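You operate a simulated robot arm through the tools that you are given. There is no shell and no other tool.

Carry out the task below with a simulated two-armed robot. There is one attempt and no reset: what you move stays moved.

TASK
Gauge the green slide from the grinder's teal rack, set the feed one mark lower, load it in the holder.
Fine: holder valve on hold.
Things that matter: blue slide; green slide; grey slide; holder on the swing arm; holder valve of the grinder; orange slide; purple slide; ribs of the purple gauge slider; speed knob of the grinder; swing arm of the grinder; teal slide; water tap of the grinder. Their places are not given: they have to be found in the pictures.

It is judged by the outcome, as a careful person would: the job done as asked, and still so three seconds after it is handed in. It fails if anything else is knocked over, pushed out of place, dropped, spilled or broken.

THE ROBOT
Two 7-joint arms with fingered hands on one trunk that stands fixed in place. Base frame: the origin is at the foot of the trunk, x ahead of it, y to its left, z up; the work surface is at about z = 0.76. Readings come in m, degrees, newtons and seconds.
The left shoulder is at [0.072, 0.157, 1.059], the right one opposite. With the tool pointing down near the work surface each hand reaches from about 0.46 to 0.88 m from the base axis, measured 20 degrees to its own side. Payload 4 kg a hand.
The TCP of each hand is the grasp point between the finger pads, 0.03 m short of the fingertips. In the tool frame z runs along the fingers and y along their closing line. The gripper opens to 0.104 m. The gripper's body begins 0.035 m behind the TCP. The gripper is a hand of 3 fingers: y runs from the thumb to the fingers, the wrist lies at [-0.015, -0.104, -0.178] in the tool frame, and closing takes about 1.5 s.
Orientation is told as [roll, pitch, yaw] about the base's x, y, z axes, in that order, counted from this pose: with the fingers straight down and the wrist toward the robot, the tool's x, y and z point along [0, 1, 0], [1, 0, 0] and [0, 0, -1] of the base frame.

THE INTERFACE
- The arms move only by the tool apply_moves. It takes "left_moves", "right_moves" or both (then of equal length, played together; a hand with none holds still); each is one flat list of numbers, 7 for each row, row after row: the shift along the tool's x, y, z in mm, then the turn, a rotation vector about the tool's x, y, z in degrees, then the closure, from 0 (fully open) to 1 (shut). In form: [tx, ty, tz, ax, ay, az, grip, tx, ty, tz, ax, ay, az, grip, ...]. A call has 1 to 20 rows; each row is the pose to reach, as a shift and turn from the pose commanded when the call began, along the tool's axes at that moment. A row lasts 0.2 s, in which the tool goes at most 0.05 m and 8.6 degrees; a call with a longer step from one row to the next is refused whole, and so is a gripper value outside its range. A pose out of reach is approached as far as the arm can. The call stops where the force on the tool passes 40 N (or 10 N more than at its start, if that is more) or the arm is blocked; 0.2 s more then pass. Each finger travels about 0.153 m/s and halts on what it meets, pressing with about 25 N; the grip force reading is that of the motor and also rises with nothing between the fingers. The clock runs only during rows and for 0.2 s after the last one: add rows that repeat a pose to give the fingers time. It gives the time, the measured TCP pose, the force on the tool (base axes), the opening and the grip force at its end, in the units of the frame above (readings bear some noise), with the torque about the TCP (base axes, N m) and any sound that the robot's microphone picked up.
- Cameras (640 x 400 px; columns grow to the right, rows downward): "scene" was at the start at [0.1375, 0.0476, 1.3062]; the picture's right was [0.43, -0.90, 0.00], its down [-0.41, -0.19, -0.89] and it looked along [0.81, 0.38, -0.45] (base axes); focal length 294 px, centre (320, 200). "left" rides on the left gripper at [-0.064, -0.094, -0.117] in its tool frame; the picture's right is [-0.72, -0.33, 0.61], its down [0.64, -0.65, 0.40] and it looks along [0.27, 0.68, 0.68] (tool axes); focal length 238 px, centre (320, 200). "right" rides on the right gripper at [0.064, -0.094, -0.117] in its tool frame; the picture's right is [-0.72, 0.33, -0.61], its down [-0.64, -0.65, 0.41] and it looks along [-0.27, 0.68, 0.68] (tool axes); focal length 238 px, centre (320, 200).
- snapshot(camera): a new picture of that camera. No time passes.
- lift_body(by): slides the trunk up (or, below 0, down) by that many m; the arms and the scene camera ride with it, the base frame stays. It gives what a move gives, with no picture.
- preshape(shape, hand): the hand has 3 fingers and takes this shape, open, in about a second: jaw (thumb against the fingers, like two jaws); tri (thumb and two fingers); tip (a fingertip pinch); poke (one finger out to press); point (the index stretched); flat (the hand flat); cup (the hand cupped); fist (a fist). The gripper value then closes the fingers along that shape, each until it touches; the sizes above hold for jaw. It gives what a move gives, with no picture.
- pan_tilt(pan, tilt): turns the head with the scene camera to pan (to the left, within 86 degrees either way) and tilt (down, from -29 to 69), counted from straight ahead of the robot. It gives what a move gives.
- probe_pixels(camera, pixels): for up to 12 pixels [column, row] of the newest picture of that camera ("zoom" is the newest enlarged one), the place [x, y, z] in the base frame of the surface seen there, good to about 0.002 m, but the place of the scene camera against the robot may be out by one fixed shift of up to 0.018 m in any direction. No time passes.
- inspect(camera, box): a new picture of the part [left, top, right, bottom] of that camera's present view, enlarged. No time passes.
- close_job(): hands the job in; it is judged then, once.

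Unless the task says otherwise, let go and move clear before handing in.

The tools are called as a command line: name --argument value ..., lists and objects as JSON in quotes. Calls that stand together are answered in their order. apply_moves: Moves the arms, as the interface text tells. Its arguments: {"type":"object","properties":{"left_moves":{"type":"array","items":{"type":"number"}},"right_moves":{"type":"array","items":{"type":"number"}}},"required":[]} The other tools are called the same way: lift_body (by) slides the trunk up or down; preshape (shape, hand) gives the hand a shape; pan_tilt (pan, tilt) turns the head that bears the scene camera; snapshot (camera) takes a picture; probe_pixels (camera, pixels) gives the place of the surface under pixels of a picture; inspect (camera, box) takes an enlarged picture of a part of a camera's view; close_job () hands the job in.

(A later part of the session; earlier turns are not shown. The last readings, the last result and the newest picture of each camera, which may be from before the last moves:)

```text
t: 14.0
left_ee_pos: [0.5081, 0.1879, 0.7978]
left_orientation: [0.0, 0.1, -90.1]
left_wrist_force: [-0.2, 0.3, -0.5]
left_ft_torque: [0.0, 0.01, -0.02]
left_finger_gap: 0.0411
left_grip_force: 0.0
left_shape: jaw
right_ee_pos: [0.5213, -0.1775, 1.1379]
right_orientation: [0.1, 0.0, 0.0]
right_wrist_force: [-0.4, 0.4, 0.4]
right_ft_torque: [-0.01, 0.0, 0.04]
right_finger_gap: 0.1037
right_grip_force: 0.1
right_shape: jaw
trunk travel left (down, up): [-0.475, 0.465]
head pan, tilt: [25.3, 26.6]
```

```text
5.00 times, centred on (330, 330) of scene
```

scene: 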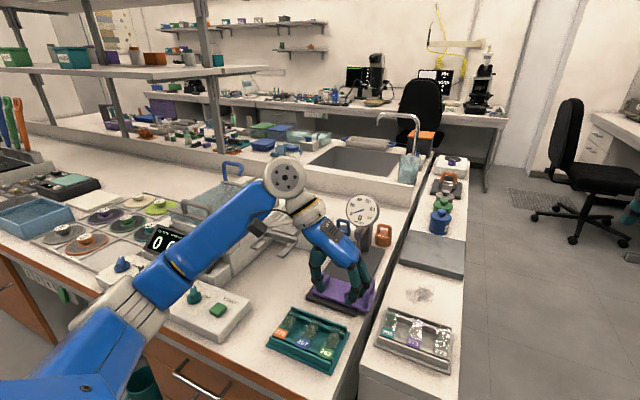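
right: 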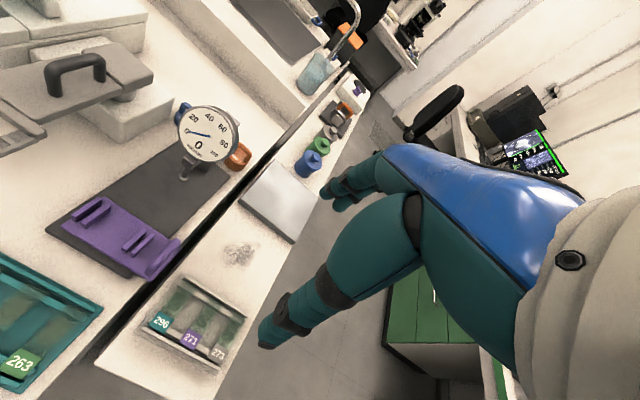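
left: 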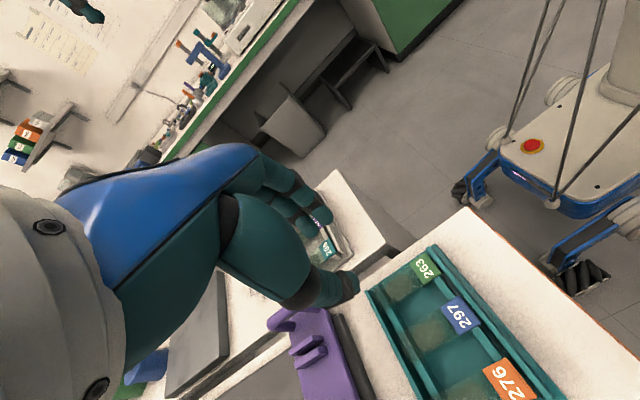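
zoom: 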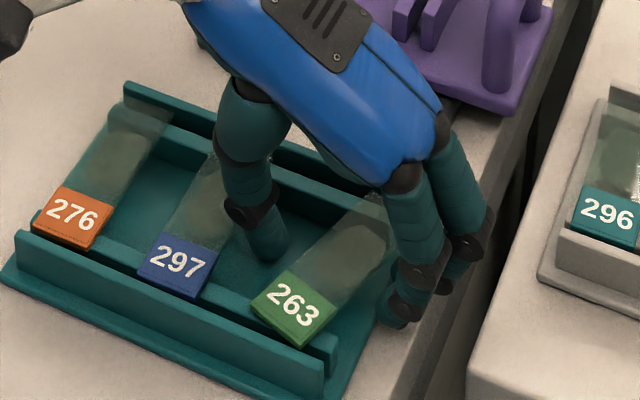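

The slide is flat on the rails again, slightly yawed. To see why it flipped, I'll probe the finger pads' slope in this view and the slide's present outline.

inspect --camera "left" --box '[260, 160, 420, 290]'

probe_pixels --camera "zoom" --pixels '[[205, 110], [225, 130], [245, 150], [260, 170], [275, 190], [150, 140], [185, 175], [210, 205], [225, 228], [325, 350], [345, 375], [270, 350]]'

probe_pixels --camera "zoom" --pixels '[[326, 160], [405, 125], [436, 228], [345, 265], [380, 190], [250, 305], [300, 290], [320, 275], [300, 200], [250, 240], [380, 105], [400, 95]]'

```text
3.08 times, centred on (340, 225) of left
```

zoom: 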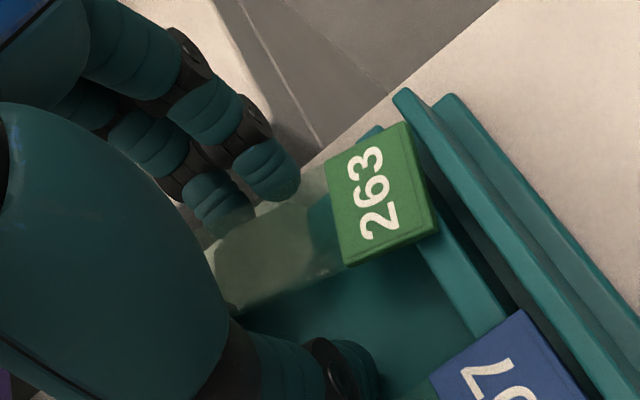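

```text
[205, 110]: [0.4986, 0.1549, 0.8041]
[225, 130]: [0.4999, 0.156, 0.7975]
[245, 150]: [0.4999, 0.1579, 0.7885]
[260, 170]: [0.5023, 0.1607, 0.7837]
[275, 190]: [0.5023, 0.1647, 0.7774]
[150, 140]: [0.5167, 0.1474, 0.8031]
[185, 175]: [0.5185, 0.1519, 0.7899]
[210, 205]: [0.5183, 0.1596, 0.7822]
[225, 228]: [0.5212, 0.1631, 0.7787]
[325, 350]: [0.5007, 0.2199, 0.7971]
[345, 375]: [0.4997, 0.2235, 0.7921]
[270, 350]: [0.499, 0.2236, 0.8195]
```

```text
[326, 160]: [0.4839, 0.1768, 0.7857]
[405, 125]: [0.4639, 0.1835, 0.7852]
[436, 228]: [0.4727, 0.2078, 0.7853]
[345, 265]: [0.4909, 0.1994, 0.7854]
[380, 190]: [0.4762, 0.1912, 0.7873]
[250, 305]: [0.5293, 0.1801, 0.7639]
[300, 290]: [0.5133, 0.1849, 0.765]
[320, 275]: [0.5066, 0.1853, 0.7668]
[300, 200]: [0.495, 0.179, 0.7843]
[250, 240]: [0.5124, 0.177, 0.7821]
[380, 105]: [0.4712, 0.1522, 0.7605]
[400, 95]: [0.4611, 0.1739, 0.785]
```

The pads lean inward like a V (finger y 0.155 at z 0.804 to 0.165 at z 0.777), so with the tips below the slide they scoop it. I should grip with the tips' innermost point level with the slide edge. I'll lift clear, set the gap near 28 mm and measure the tips' heights.

apply_moves --left_moves '[0, 0, -12, 0, 0, 0, 0.6, 0, 0, -24, 0, 0, 0, 0.6, 0, 0, -36, 0, 0, 0, 0.65, 0, 0, -48, 0, 0, 0, 0.73, 0, 0, -48, 0, 0, 0, 0.73, 0, 0, -48, 0, 0, 0, 0.73]'

inspect --camera "left" --box '[260, 160, 420, 290]'

inspect --camera "scene" --box '[290, 260, 390, 340]'

```text
t: 15.4
left_ee_pos: [0.5081, 0.1867, 0.8449]
left_orientation: [0.0, 0.0, -90.0]
left_wrist_force: [-0.4, 0.4, 0.0]
left_ft_torque: [-0.01, 0.01, 0.01]
left_finger_gap: 0.0287
left_grip_force: 0.0
left_shape: jaw
right_ee_pos: [0.5223, -0.1771, 1.1377]
right_orientation: [0.0, 0.0, -0.1]
right_wrist_force: [-0.3, 0.1, 0.2]
right_ft_torque: [0.01, 0.02, -0.02]
right_finger_gap: 0.1036
right_grip_force: 0.1
right_shape: jaw
trunk travel left (down, up): [-0.475, 0.465]
head pan, tilt: [25.3, 26.6]
```

```text
3.08 times, centred on (340, 225) of left
```

zoom: 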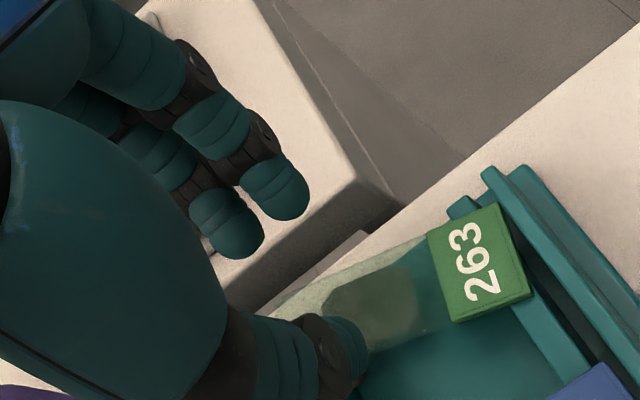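

```text
5.00 times, centred on (340, 300) of scene
```

zoom: 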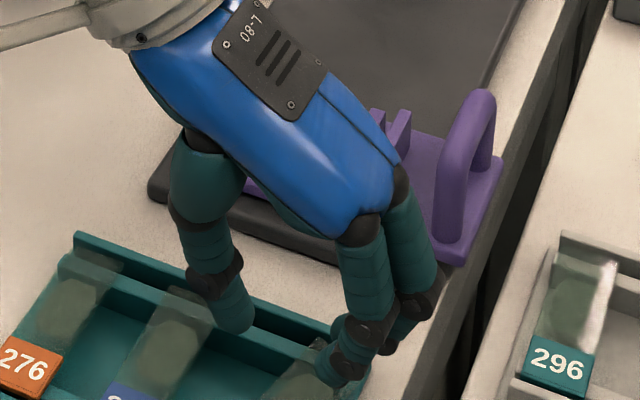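

Probing thumb and finger tips in both views to compare heights and inner faces.

probe_pixels --camera "zoom" --pixels '[[235, 328], [228, 318], [248, 318], [242, 300], [215, 285], [200, 240], [340, 386], [328, 378], [318, 358], [350, 370], [345, 335], [360, 260]]'

inspect --camera "left" --box '[260, 160, 420, 290]'

probe_pixels --camera "zoom" --pixels '[[285, 215], [300, 200], [280, 190], [260, 165], [235, 125], [240, 255], [225, 230], [205, 200], [355, 370], [345, 330], [310, 340], [365, 350]]'

```text
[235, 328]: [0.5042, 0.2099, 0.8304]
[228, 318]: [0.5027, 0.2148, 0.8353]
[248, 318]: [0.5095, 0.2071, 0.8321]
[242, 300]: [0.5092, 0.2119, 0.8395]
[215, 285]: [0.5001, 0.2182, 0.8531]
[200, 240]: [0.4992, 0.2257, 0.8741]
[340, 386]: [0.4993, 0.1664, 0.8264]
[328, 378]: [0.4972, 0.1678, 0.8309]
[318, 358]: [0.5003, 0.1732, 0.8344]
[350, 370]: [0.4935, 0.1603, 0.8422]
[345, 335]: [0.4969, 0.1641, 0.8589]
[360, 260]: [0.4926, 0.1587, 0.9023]
```

```text
3.08 times, centred on (340, 225) of left
```

zoom: 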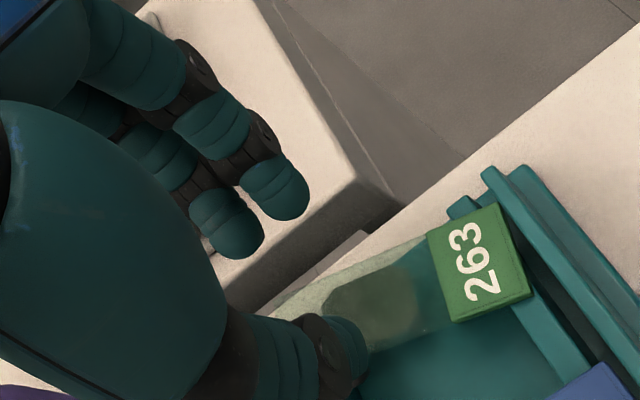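

```text
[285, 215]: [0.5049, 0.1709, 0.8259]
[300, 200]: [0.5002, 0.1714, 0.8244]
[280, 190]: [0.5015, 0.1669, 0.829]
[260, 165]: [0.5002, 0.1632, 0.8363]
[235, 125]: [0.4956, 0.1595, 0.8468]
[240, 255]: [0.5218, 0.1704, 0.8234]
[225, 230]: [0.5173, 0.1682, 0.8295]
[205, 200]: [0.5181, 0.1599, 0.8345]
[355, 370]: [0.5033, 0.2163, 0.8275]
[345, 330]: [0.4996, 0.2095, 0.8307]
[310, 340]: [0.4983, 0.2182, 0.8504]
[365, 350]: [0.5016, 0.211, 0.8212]
```

The thumb tip may sit a few mm higher than the fingertips, which would explain the flip (thumb side down, finger side up). I'll zoom in more to measure that difference.

inspect --camera "scene" --box '[312, 308, 362, 343]'

snapshot --camera "right"

```text
11.43 times, centred on (337, 326) of scene
```

zoom: 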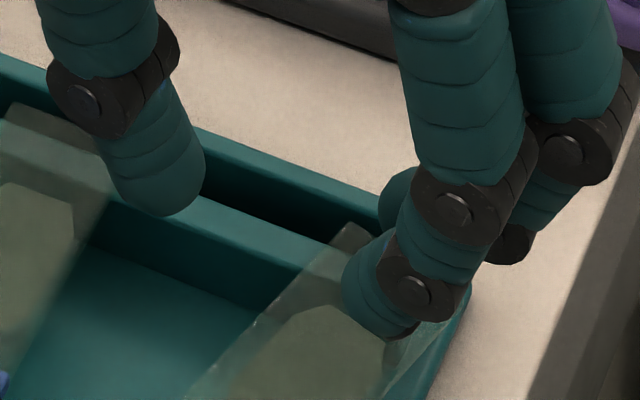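

```text
taken
```

right: 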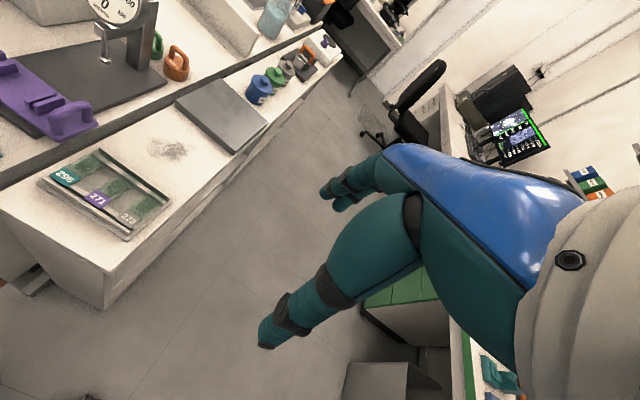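

Probing these enlarged tips.

probe_pixels --camera "zoom" --pixels '[[160, 213], [180, 210], [198, 190], [200, 165], [150, 170], [185, 120], [345, 300], [355, 320], [375, 332], [348, 270], [385, 205], [365, 300]]'

```text
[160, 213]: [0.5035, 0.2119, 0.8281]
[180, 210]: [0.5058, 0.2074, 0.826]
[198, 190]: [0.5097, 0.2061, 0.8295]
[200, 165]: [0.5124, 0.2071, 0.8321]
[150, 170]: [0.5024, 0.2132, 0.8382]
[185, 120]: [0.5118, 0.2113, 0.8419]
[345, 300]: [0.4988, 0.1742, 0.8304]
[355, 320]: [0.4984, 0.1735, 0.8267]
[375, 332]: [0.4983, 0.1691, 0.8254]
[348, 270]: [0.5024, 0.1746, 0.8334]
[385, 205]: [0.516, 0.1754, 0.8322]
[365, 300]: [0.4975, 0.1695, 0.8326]
```

I'll measure the slide's present yaw precisely (it turned a bit) so the grip can match it.

inspect --camera "left" --box '[340, 210, 440, 290]'

```text
5.00 times, centred on (390, 250) of left
```

zoom: 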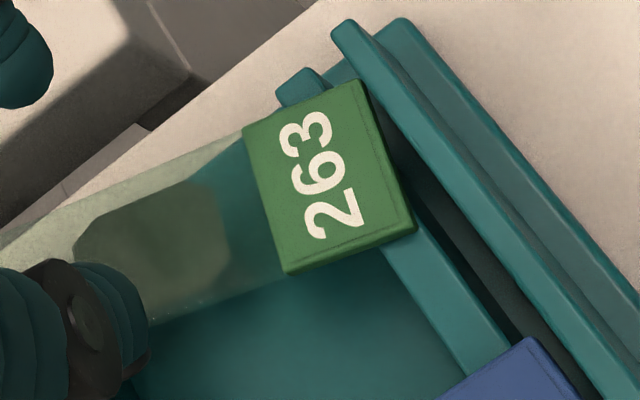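

probe_pixels --camera "zoom" --pixels '[[247, 132], [355, 84], [410, 226], [293, 268], [330, 180], [270, 122], [350, 250], [15, 240], [100, 190], [200, 300], [265, 200], [385, 160]]'

```text
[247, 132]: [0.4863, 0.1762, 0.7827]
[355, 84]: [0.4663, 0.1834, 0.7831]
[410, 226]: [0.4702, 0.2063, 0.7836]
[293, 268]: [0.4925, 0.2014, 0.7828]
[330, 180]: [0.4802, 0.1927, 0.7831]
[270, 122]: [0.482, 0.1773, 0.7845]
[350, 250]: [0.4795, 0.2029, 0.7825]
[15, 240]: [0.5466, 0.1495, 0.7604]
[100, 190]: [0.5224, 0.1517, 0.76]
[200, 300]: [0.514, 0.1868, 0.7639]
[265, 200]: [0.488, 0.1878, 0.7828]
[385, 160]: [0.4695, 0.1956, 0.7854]
```

The slide is yawed about −14°, centre (0.506, 0.185). I'll re-approach at yaw −104°, higher this time (TCP z≈0.8065), and close only to a 29 mm gap first.

apply_moves --left_moves '[-1, 1, 5, 0, 0, 7, 0.62, -2, 2, 12, 0, 0, 14, 0.6, -2, 2, 25, 0, 0, 14, 0.6, -2, 2, 38.4, 0, 0, 14, 0.6, -2, 2, 38.4, 0, 0, 14, 0.66, -2, 2, 38.4, 0, 0, 14, 0.7, -2, 2, 38.4, 0, 0, 14, 0.72, -2, 2, 38.4, 0, 0, 14, 0.72]'

inspect --camera "left" --box '[260, 160, 420, 290]'

inspect --camera "scene" --box '[300, 300, 370, 350]'

```text
t: 17.2
left_ee_pos: [0.5057, 0.1836, 0.8072]
left_orientation: [0.1, 0.0, -104.1]
left_wrist_force: [0.6, 0.4, 0.5]
left_ft_torque: [0.01, 0.01, 0.0]
left_finger_gap: 0.0293
left_grip_force: 0.1
left_shape: jaw
right_ee_pos: [0.5219, -0.1767, 1.1379]
right_orientation: [0.2, 0.0, -0.1]
right_wrist_force: [-0.7, 0.5, 0.6]
right_ft_torque: [-0.04, 0.04, 0.0]
right_finger_gap: 0.1035
right_grip_force: 0.0
right_shape: jaw
trunk travel left (down, up): [-0.475, 0.465]
head pan, tilt: [25.3, 26.6]
```

```text
3.08 times, centred on (340, 225) of left
```

zoom: 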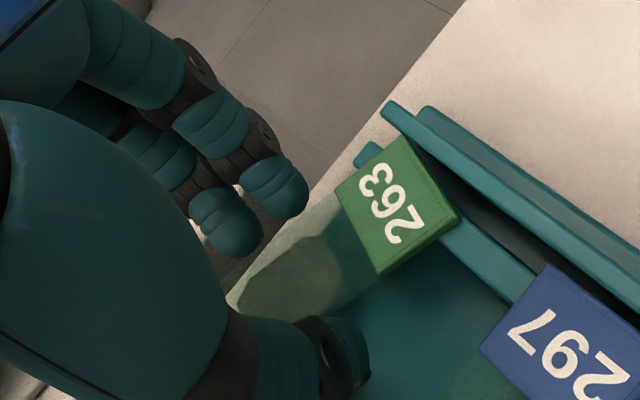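

```text
8.00 times, centred on (335, 325) of scene
```

zoom: 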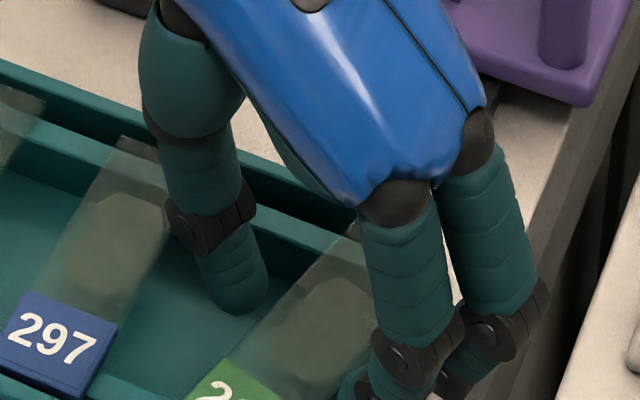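

Aligned, no contact yet (gap 0.0293). Closing in small steps towards ~26 mm.

apply_moves --left_moves '[0, 0, 0, 0, 0, 0, 0.73, 0, 0, 0, 0, 0, 0, 0.74, 0, 0, 0, 0, 0, 0, 0.75, 0, 0, 0, 0, 0, 0, 0.75]'

inspect --camera "left" --box '[260, 160, 420, 290]'

inspect --camera "scene" --box '[310, 320, 360, 355]'

```text
t: 18.2
left_ee_pos: [0.5057, 0.1832, 0.8072]
left_orientation: [0.0, 0.0, -104.1]
left_wrist_force: [0.3, 0.2, -0.6]
left_ft_torque: [-0.01, -0.02, -0.02]
left_finger_gap: 0.0263
left_grip_force: 0.0
left_shape: jaw
right_ee_pos: [0.5216, -0.1769, 1.1369]
right_orientation: [0.1, -0.1, 0.0]
right_wrist_force: [-0.3, -0.1, -0.9]
right_ft_torque: [0.01, 0.04, 0.01]
right_finger_gap: 0.1037
right_grip_force: 0.1
right_shape: jaw
trunk travel left (down, up): [-0.475, 0.465]
head pan, tilt: [25.3, 26.6]
```

```text
3.08 times, centred on (340, 225) of left
```

zoom: 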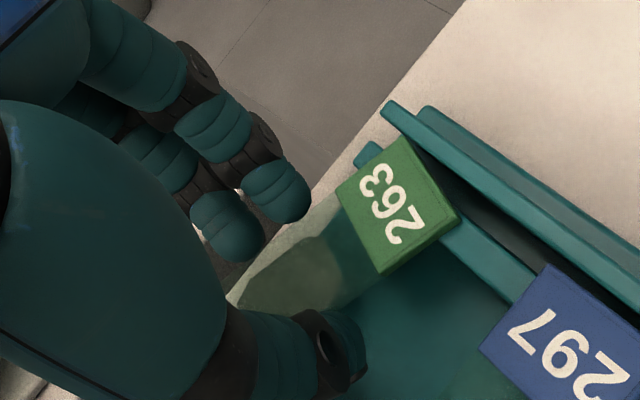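

```text
11.43 times, centred on (335, 338) of scene
```

zoom: 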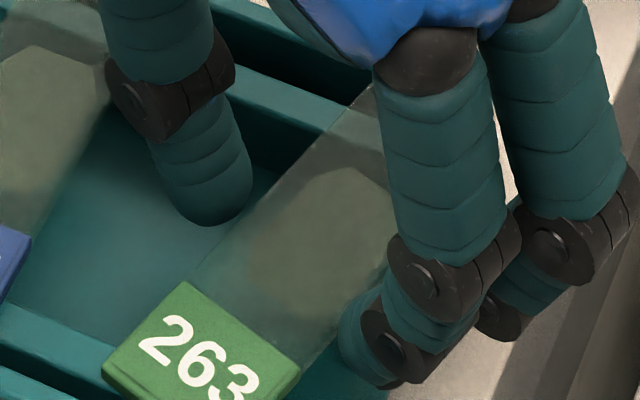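

No contact yet at 0.0263; continuing in small steps.

apply_moves --left_moves '[0, 0, 0, 0, 0, 0, 0.76, 0, 0, 0, 0, 0, 0, 0.77, 0, 0, 0, 0, 0, 0, 0.77]'

inspect --camera "scene" --box '[310, 320, 360, 355]'

inspect --camera "left" --box '[300, 190, 400, 270]'

```text
t: 19.0
left_ee_pos: [0.5067, 0.1842, 0.807]
left_orientation: [0.0, 0.1, -104.2]
left_wrist_force: [0.7, 0.0, -0.1]
left_ft_torque: [0.03, 0.0, -0.02]
left_finger_gap: 0.0241
left_grip_force: 0.0
left_shape: jaw
right_ee_pos: [0.5225, -0.1773, 1.1377]
right_orientation: [0.2, 0.1, 0.0]
right_wrist_force: [-0.4, -0.2, -0.6]
right_ft_torque: [0.01, 0.04, 0.0]
right_finger_gap: 0.1035
right_grip_force: 0.1
right_shape: jaw
trunk travel left (down, up): [-0.475, 0.465]
head pan, tilt: [25.3, 26.6]
```

```text
11.43 times, centred on (335, 338) of scene
```

zoom: 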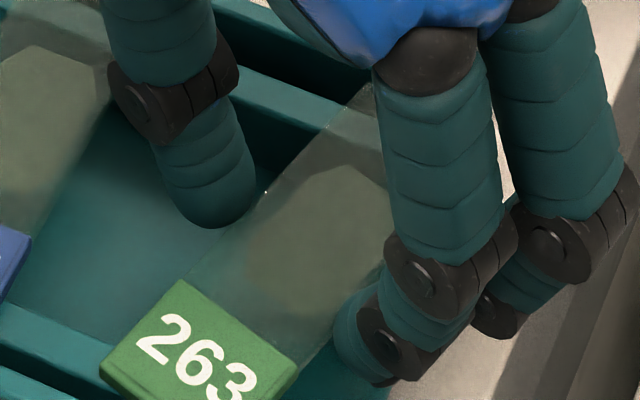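

```text
5.00 times, centred on (350, 230) of left
```

zoom: 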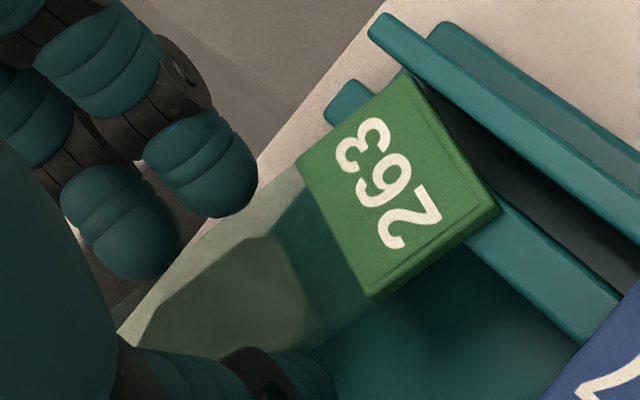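

Fingers seem to be just reaching the right edge; I continue closing in 1 mm steps.

apply_moves --left_moves '[0, 0, 0, 0, 0, 0, 0.78, 0, 0, 0, 0, 0, 0, 0.79, 0, 0, 0, 0, 0, 0, 0.79]'

inspect --camera "scene" --box '[310, 320, 360, 355]'

inspect --camera "left" --box '[300, 190, 400, 270]'

```text
t: 19.8
left_ee_pos: [0.5065, 0.1842, 0.8075]
left_orientation: [0.0, 0.1, -104.2]
left_wrist_force: [0.3, -0.9, 1.0]
left_ft_torque: [-0.03, 0.0, 0.03]
left_finger_gap: 0.0226
left_grip_force: 0.0
left_shape: jaw
right_ee_pos: [0.5218, -0.1773, 1.1378]
right_orientation: [0.2, -0.1, 0.0]
right_wrist_force: [0.1, 0.1, -0.6]
right_ft_torque: [0.02, 0.03, -0.03]
right_finger_gap: 0.1036
right_grip_force: 0.0
right_shape: jaw
trunk travel left (down, up): [-0.475, 0.465]
head pan, tilt: [25.3, 26.6]
```

```text
11.43 times, centred on (335, 338) of scene
```

zoom: 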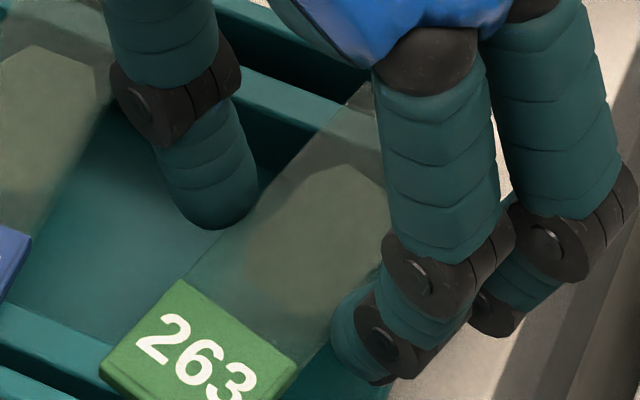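

```text
5.00 times, centred on (350, 230) of left
```

zoom: 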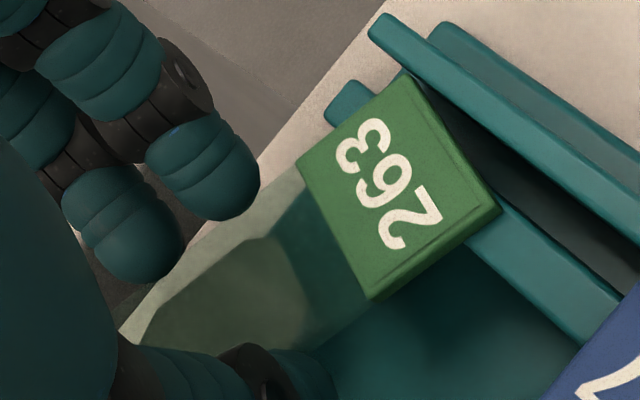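

Still no contact at 0.0226; continue to close gently.

apply_moves --left_moves '[0, 0, 0, 0, 0, 0, 0.8, 0, 0, 0, 0, 0, 0, 0.81, 0, 0, 0, 0, 0, 0, 0.81]'

inspect --camera "scene" --box '[310, 320, 360, 355]'

inspect --camera "left" --box '[300, 190, 400, 270]'

```text
t: 20.6
left_ee_pos: [0.5061, 0.1852, 0.8073]
left_orientation: [0.0, 0.1, -104.2]
left_wrist_force: [0.2, -0.3, 0.7]
left_ft_torque: [-0.03, 0.0, 0.01]
left_finger_gap: 0.0207
left_grip_force: 0.1
left_shape: jaw
right_ee_pos: [0.521, -0.1765, 1.1375]
right_orientation: [0.1, 0.1, 0.0]
right_wrist_force: [0.5, -0.5, -0.1]
right_ft_torque: [-0.01, 0.02, -0.01]
right_finger_gap: 0.1039
right_grip_force: 0.0
right_shape: jaw
trunk travel left (down, up): [-0.475, 0.465]
head pan, tilt: [25.3, 26.6]
```

```text
11.43 times, centred on (335, 338) of scene
```

zoom: 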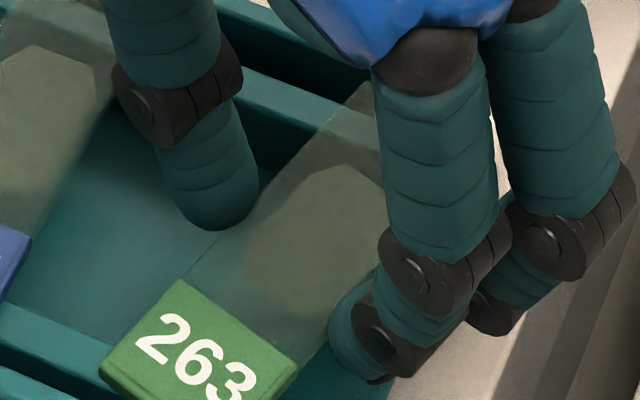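

```text
5.00 times, centred on (350, 230) of left
```

zoom: 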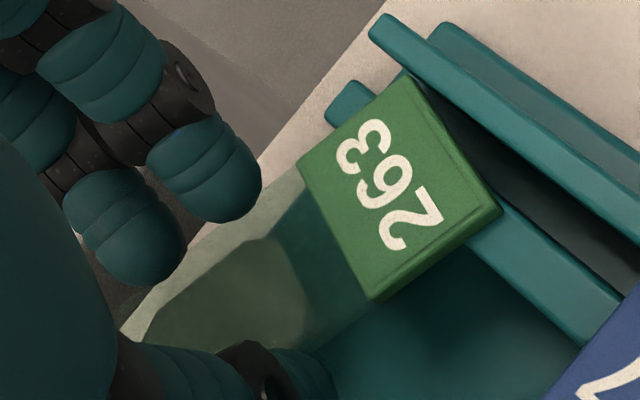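

At z 0.8072 the tips seem to pass above the slide (its top is at 0.783). I'll probe the tips now to learn their actual height before re-lowering.

probe_pixels --camera "zoom" --pixels '[[240, 220], [255, 205], [262, 185], [215, 222], [150, 282], [180, 265], [185, 245], [120, 275], [230, 180], [150, 230], [210, 140], [320, 370]]'

inspect --camera "scene" --box '[310, 320, 360, 355]'

probe_pixels --camera "zoom" --pixels '[[205, 228], [230, 225], [250, 210], [257, 185], [240, 150], [215, 200], [335, 350], [350, 370], [330, 330], [340, 300], [365, 378], [345, 345]]'

```text
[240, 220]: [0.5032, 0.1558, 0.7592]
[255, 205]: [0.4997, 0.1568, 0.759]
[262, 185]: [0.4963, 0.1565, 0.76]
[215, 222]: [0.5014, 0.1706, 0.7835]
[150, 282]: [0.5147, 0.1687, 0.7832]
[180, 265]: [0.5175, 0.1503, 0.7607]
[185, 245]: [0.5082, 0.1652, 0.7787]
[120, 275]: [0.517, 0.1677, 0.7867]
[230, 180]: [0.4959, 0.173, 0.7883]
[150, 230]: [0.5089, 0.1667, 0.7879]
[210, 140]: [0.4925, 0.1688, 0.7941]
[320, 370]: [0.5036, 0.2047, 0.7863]
```

```text
11.43 times, centred on (335, 338) of scene
```

zoom: 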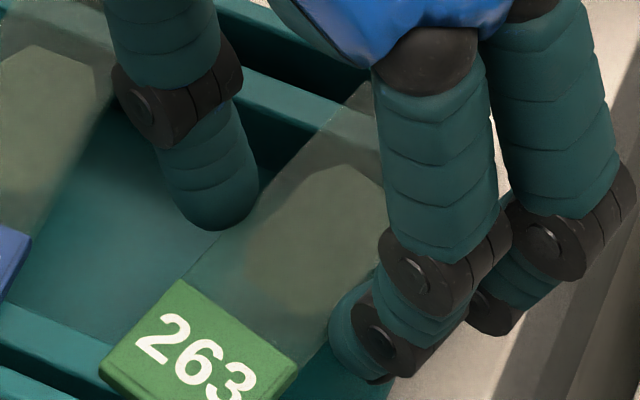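

```text
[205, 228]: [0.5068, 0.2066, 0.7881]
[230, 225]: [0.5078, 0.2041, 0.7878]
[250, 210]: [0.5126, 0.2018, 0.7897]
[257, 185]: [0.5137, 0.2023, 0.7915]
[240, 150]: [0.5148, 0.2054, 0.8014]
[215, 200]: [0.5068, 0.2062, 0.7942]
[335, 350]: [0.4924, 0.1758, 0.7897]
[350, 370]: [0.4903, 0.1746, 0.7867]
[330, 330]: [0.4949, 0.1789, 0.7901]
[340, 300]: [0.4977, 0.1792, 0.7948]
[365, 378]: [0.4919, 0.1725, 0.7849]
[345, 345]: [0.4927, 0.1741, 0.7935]
```

The tips' innermost points lie ~21 mm below the TCP (z≈0.786 now), just above the slide top. I'll open slightly, lower 3.5 mm so they meet the slide edge, and close again in small steps.

apply_moves --left_moves '[0, 0, 0, 0, 0, 0, 0.75, 0, 0, 0, 0, 0, 0, 0.7, 0, 0, 2, 0, 0, 0, 0.7, 0, 0, 3.5, 0, 0, 0, 0.7, 0, 0, 3.5, 0, 0, 0, 0.73, 0, 0, 3.5, 0, 0, 0, 0.74, 0, 0, 3.5, 0, 0, 0, 0.75, 0, 0, 3.5, 0, 0, 0, 0.75]'

inspect --camera "scene" --box '[310, 320, 360, 355]'

inspect --camera "left" --box '[300, 190, 400, 270]'

```text
t: 22.4
left_ee_pos: [0.5056, 0.1849, 0.8039]
left_orientation: [-0.1, 0.1, -104.1]
left_wrist_force: [0.1, -0.9, -0.4]
left_ft_torque: [0.01, -0.02, 0.01]
left_finger_gap: 0.0263
left_grip_force: 0.1
left_shape: jaw
right_ee_pos: [0.522, -0.1775, 1.1372]
right_orientation: [0.1, 0.0, 0.0]
right_wrist_force: [0.7, -0.4, 0.7]
right_ft_torque: [-0.01, 0.01, 0.01]
right_finger_gap: 0.1036
right_grip_force: 0.1
right_shape: jaw
trunk travel left (down, up): [-0.475, 0.465]
head pan, tilt: [25.3, 26.6]
```

```text
11.43 times, centred on (335, 338) of scene
```

zoom: 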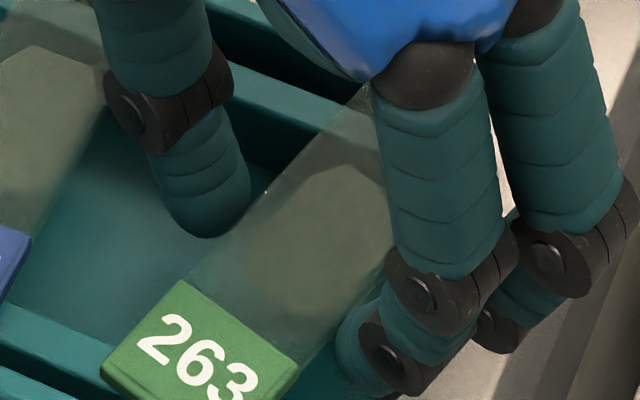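

```text
5.00 times, centred on (350, 230) of left
```

zoom: 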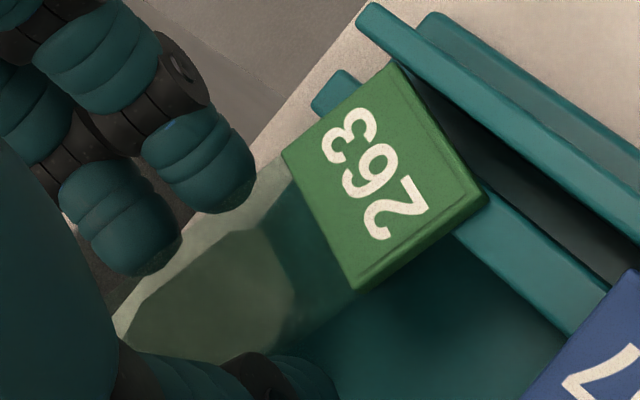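

Tips now straddle the slide edges at 0.0263, no force. Closing further by 1 mm steps.

apply_moves --left_moves '[0, 0, 0, 0, 0, 0, 0.755, 0, 0, 0, 0, 0, 0, 0.76, 0, 0, 0, 0, 0, 0, 0.765, 0, 0, 0, 0, 0, 0, 0.77, 0, 0, 0, 0, 0, 0, 0.77]'

inspect --camera "scene" --box '[310, 320, 360, 355]'

inspect --camera "left" --box '[300, 190, 400, 270]'

```text
t: 23.6
left_ee_pos: [0.5075, 0.1845, 0.8042]
left_orientation: [0.0, 0.2, -104.1]
left_wrist_force: [0.9, 0.3, -0.6]
left_ft_torque: [0.01, -0.01, 0.02]
left_finger_gap: 0.0252
left_grip_force: 0.0
left_shape: jaw
right_ee_pos: [0.5215, -0.1771, 1.1374]
right_orientation: [0.1, 0.0, -0.1]
right_wrist_force: [0.8, -0.2, -0.4]
right_ft_torque: [-0.02, 0.0, 0.01]
right_finger_gap: 0.1037
right_grip_force: 0.2
right_shape: jaw
trunk travel left (down, up): [-0.475, 0.465]
head pan, tilt: [25.3, 26.6]
```

```text
11.43 times, centred on (335, 338) of scene
```

zoom: 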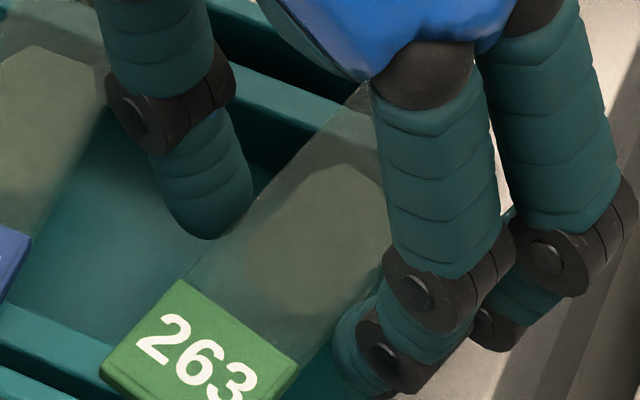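

```text
5.00 times, centred on (350, 230) of left
```

zoom: 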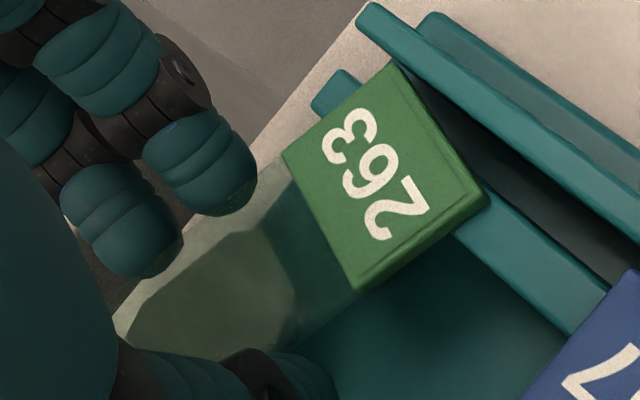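

Commanded 0.77 gave 0.0252 instead of 0.0241 — first contact. I'll add a little closure and watch whether the gap holds.

apply_moves --left_moves '[0, 0, 0, 0, 0, 0, 0.775, 0, 0, 0, 0, 0, 0, 0.78, 0, 0, 0, 0, 0, 0, 0.78]'

inspect --camera "scene" --box '[310, 320, 360, 355]'

inspect --camera "left" --box '[300, 190, 400, 270]'

```text
t: 24.4
left_ee_pos: [0.5068, 0.1841, 0.8055]
left_orientation: [-0.1, 0.2, -104.1]
left_wrist_force: [0.0, -0.5, 0.6]
left_ft_torque: [0.03, 0.01, 0.01]
left_finger_gap: 0.0235
left_grip_force: 0.0
left_shape: jaw
right_ee_pos: [0.522, -0.1777, 1.1367]
right_orientation: [0.1, 0.0, 0.0]
right_wrist_force: [-0.2, 0.0, 0.3]
right_ft_torque: [-0.02, 0.0, 0.0]
right_finger_gap: 0.1037
right_grip_force: 0.1
right_shape: jaw
trunk travel left (down, up): [-0.475, 0.465]
head pan, tilt: [25.3, 26.6]
```

```text
11.43 times, centred on (335, 338) of scene
```

zoom: 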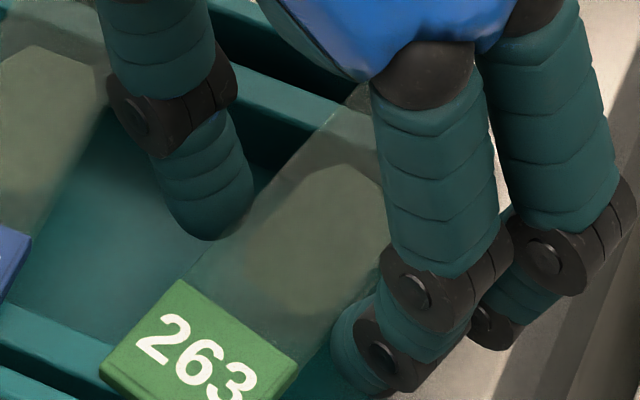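

```text
5.00 times, centred on (350, 230) of left
```

zoom: 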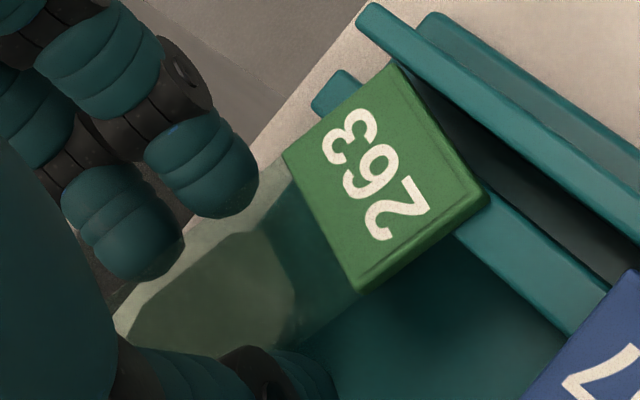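

Gap 0.0235, no resisting yet. One more small step.

apply_moves --left_moves '[0, 0, 0, 0, 0, 0, 0.785, 0, 0, 0, 0, 0, 0, 0.79, 0, 0, 0, 0, 0, 0, 0.79, 0, 0, 0, 0, 0, 0, 0.79]'

inspect --camera "scene" --box '[310, 320, 360, 355]'

inspect --camera "left" --box '[300, 190, 400, 270]'

```text
t: 25.4
left_ee_pos: [0.5053, 0.1838, 0.8032]
left_orientation: [-0.1, 0.0, -104.0]
left_wrist_force: [-0.5, 0.2, 0.1]
left_ft_torque: [-0.02, 0.0, 0.02]
left_finger_gap: 0.0225
left_grip_force: 0.1
left_shape: jaw
right_ee_pos: [0.5221, -0.1765, 1.1364]
right_orientation: [0.2, 0.1, 0.0]
right_wrist_force: [0.2, -0.5, -0.1]
right_ft_torque: [0.0, 0.02, 0.0]
right_finger_gap: 0.1042
right_grip_force: 0.1
right_shape: jaw
trunk travel left (down, up): [-0.475, 0.465]
head pan, tilt: [25.3, 26.6]
```

```text
11.43 times, centred on (335, 338) of scene
```

zoom: 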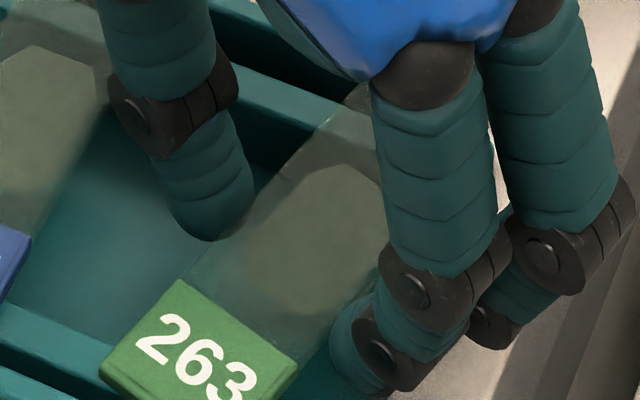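

```text
5.00 times, centred on (350, 230) of left
```

zoom: 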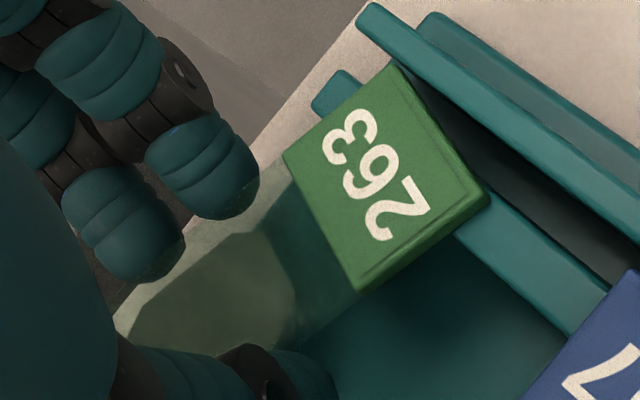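

The thumb seems to have stopped at the slide's left edge while the fingers still advance. Continuing gently.

apply_moves --left_moves '[0, 0, 0, 0, 0, 0, 0.795, 0, 0, 0, 0, 0, 0, 0.8, 0, 0, 0, 0, 0, 0, 0.805, 0, 0, 0, 0, 0, 0, 0.81, 0, 0, 0, 0, 0, 0, 0.81]'

inspect --camera "scene" --box '[310, 320, 360, 355]'

inspect --camera "left" --box '[300, 190, 400, 270]'

```text
t: 26.6
left_ee_pos: [0.5058, 0.1846, 0.8046]
left_orientation: [0.0, 0.1, -104.0]
left_wrist_force: [0.4, 0.5, 1.3]
left_ft_torque: [-0.01, 0.04, -0.03]
left_finger_gap: 0.0208
left_grip_force: 0.0
left_shape: jaw
right_ee_pos: [0.522, -0.1765, 1.1369]
right_orientation: [0.1, 0.0, 0.0]
right_wrist_force: [0.2, 0.7, 0.2]
right_ft_torque: [-0.04, 0.01, 0.02]
right_finger_gap: 0.1038
right_grip_force: 0.1
right_shape: jaw
trunk travel left (down, up): [-0.475, 0.465]
head pan, tilt: [25.3, 26.6]
```

```text
11.43 times, centred on (335, 338) of scene
```

zoom: 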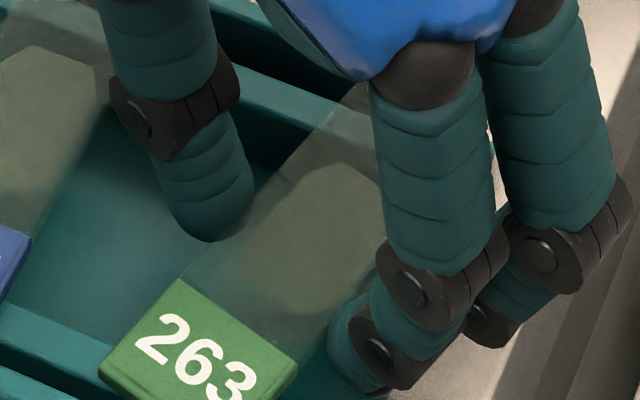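

```text
5.00 times, centred on (350, 230) of left
```

zoom: 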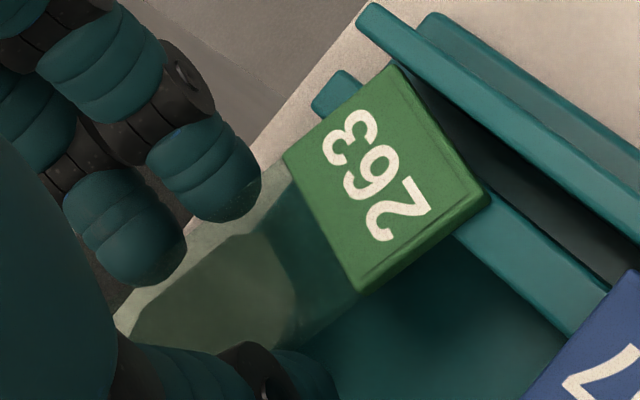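

By the scene probes the true clearance at the slide is ~5 mm more than the reported gap, so contact is near. Continuing in small steps.

apply_moves --left_moves '[0, 0, 0, 0, 0, 0, 0.815, 0, 0, 0, 0, 0, 0, 0.82, 0, 0, 0, 0, 0, 0, 0.825, 0, 0, 0, 0, 0, 0, 0.825]'

inspect --camera "scene" --box '[310, 320, 360, 355]'

inspect --camera "left" --box '[300, 190, 400, 270]'

```text
t: 27.6
left_ee_pos: [0.5058, 0.1839, 0.805]
left_orientation: [0.0, 0.1, -104.1]
left_wrist_force: [-0.1, -0.2, 0.5]
left_ft_torque: [-0.02, 0.02, 0.0]
left_finger_gap: 0.0194
left_grip_force: 0.1
left_shape: jaw
right_ee_pos: [0.5224, -0.1771, 1.1377]
right_orientation: [0.0, 0.0, 0.0]
right_wrist_force: [-0.8, -0.6, 0.5]
right_ft_torque: [-0.01, 0.03, 0.02]
right_finger_gap: 0.1036
right_grip_force: 0.1
right_shape: jaw
trunk travel left (down, up): [-0.475, 0.465]
head pan, tilt: [25.3, 26.6]
```

```text
11.43 times, centred on (335, 338) of scene
```

zoom: 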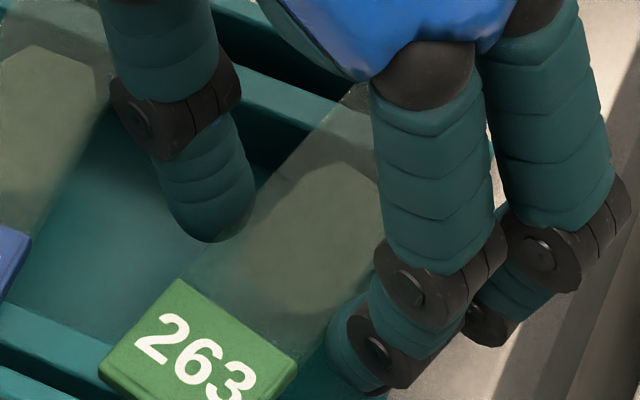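

```text
5.00 times, centred on (350, 230) of left
```

zoom: 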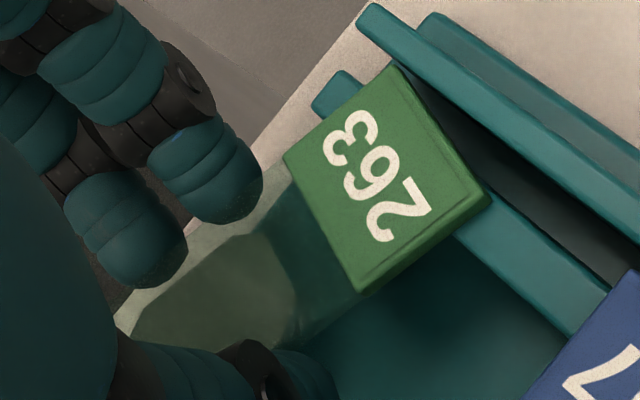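

Still free; keep closing slowly.

apply_moves --left_moves '[0, 0, 0, 0, 0, 0, 0.83, 0, 0, 0, 0, 0, 0, 0.835, 0, 0, 0, 0, 0, 0, 0.84, 0, 0, 0, 0, 0, 0, 0.84]'

inspect --camera "scene" --box '[310, 320, 360, 355]'

inspect --camera "left" --box '[300, 190, 400, 270]'

```text
t: 28.6
left_ee_pos: [0.5062, 0.1841, 0.8037]
left_orientation: [0.0, 0.0, -104.2]
left_wrist_force: [-0.7, -0.5, 1.5]
left_ft_torque: [0.01, 0.0, 0.04]
left_finger_gap: 0.0181
left_grip_force: 0.0
left_shape: jaw
right_ee_pos: [0.5231, -0.1771, 1.1367]
right_orientation: [0.1, 0.0, 0.0]
right_wrist_force: [0.0, 0.1, 0.2]
right_ft_torque: [0.0, -0.01, -0.01]
right_finger_gap: 0.1036
right_grip_force: 0.0
right_shape: jaw
trunk travel left (down, up): [-0.475, 0.465]
head pan, tilt: [25.3, 26.6]
```

```text
11.43 times, centred on (335, 338) of scene
```

zoom: 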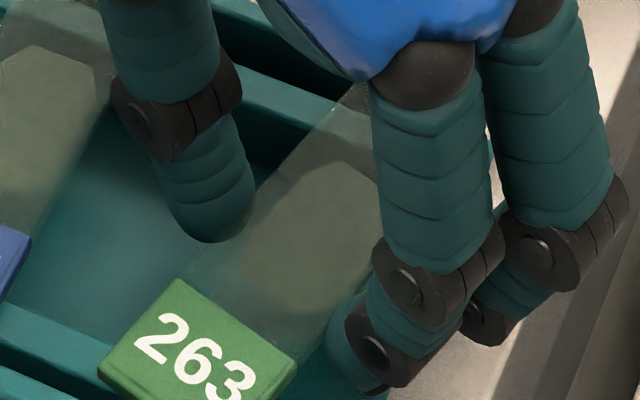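

```text
5.00 times, centred on (350, 230) of left
```

zoom: 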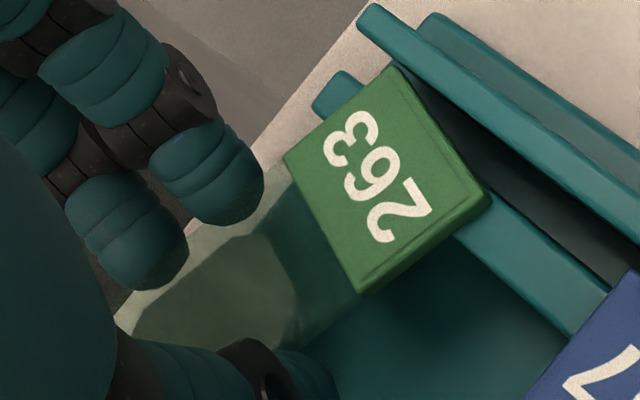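

I'll re-probe the tips against the slide edges to see the remaining clearance.

inspect --camera "scene" --box '[310, 320, 360, 355]'

probe_pixels --camera "zoom" --pixels '[[205, 240], [230, 236], [247, 220], [254, 190], [242, 150], [330, 370], [345, 385], [323, 345], [335, 310], [352, 320], [240, 345], [330, 250]]'

probe_pixels --camera "zoom" --pixels '[[185, 285], [205, 265], [295, 358], [315, 335], [102, 365], [150, 325], [200, 345], [270, 390], [330, 130], [360, 95], [180, 330], [160, 300]]'

```text
11.43 times, centred on (335, 338) of scene
```

zoom: 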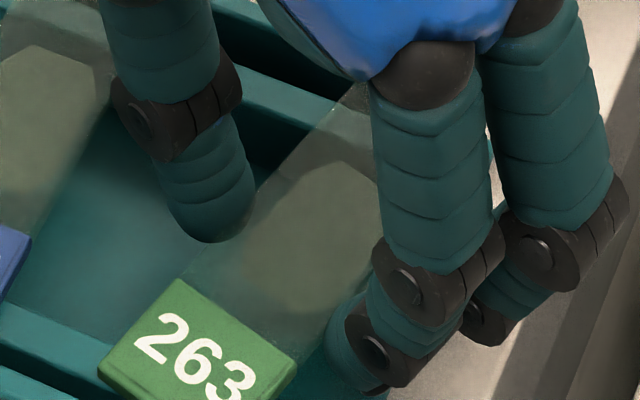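

```text
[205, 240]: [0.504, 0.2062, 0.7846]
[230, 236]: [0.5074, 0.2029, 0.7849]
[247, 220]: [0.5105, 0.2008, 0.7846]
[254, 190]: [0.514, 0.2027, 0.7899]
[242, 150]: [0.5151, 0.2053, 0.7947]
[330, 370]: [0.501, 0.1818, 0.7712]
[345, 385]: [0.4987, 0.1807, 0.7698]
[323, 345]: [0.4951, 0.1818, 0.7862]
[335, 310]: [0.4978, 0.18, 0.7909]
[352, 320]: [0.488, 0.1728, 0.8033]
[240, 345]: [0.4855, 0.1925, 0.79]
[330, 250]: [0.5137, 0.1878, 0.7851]
```

```text
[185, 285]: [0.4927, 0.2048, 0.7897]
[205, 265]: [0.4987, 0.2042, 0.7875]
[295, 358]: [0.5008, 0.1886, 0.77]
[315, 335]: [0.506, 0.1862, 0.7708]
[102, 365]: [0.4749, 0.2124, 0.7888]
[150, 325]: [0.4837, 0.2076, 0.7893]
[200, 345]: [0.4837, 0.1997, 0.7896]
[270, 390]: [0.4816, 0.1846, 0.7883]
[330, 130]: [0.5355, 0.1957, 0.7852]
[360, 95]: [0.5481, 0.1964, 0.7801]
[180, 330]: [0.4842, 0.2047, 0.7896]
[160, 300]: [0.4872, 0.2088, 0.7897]
```

The glass itself is thin (top ≈0.780) while only the label is thick, so the tips were closing above it. I'll cradle it instead: open, lower 8.5 mm so the tips are under the glass edges, then close slowly so the inclined pads carry it.

apply_moves --left_moves '[0, 0, 0, 0, 0, 0, 0.78, 0, 0, 0, 0, 0, 0, 0.68, 0, 0, 0, 0, 0, 0, 0.66, 0, 0, 3, 0, 0, 0, 0.66, 0, 0, 6, 0, 0, 0, 0.66, 0, 0, 8.5, 0, 0, 0, 0.66, 0, 0, 8.5, 0, 0, 0, 0.7, 0, 0, 8.5, 0, 0, 0, 0.72, 0, 0, 8.5, 0, 0, 0, 0.74, 0, 0, 8.5, 0, 0, 0, 0.74]'

inspect --camera "scene" --box '[310, 320, 360, 355]'

inspect --camera "left" --box '[300, 190, 400, 270]'

```text
t: 30.8
left_ee_pos: [0.5057, 0.1851, 0.7951]
left_orientation: [0.0, 0.2, -104.0]
left_wrist_force: [0.6, 1.1, 4.5]
left_ft_torque: [0.12, 0.01, -0.02]
left_finger_gap: 0.0276
left_grip_force: 0.1
left_shape: jaw
right_ee_pos: [0.5228, -0.1765, 1.1376]
right_orientation: [0.1, 0.0, -0.1]
right_wrist_force: [0.1, -0.3, -0.1]
right_ft_torque: [0.01, -0.02, 0.01]
right_finger_gap: 0.1038
right_grip_force: 0.1
right_shape: jaw
trunk travel left (down, up): [-0.475, 0.465]
head pan, tilt: [25.3, 26.6]
```

```text
11.43 times, centred on (335, 338) of scene
```

zoom: 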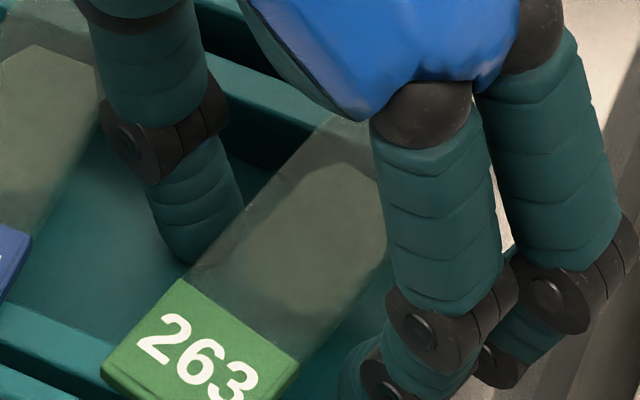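

```text
5.00 times, centred on (350, 230) of left
```

zoom: 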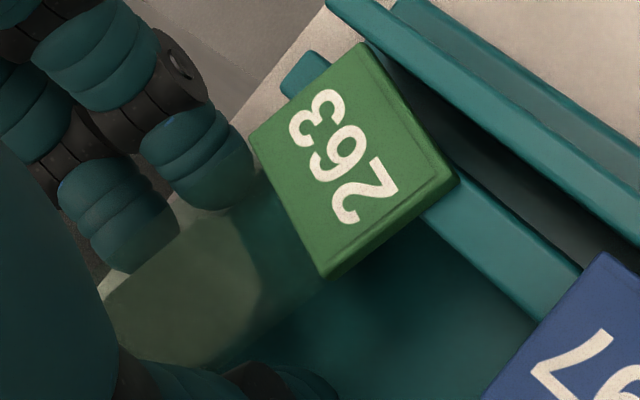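

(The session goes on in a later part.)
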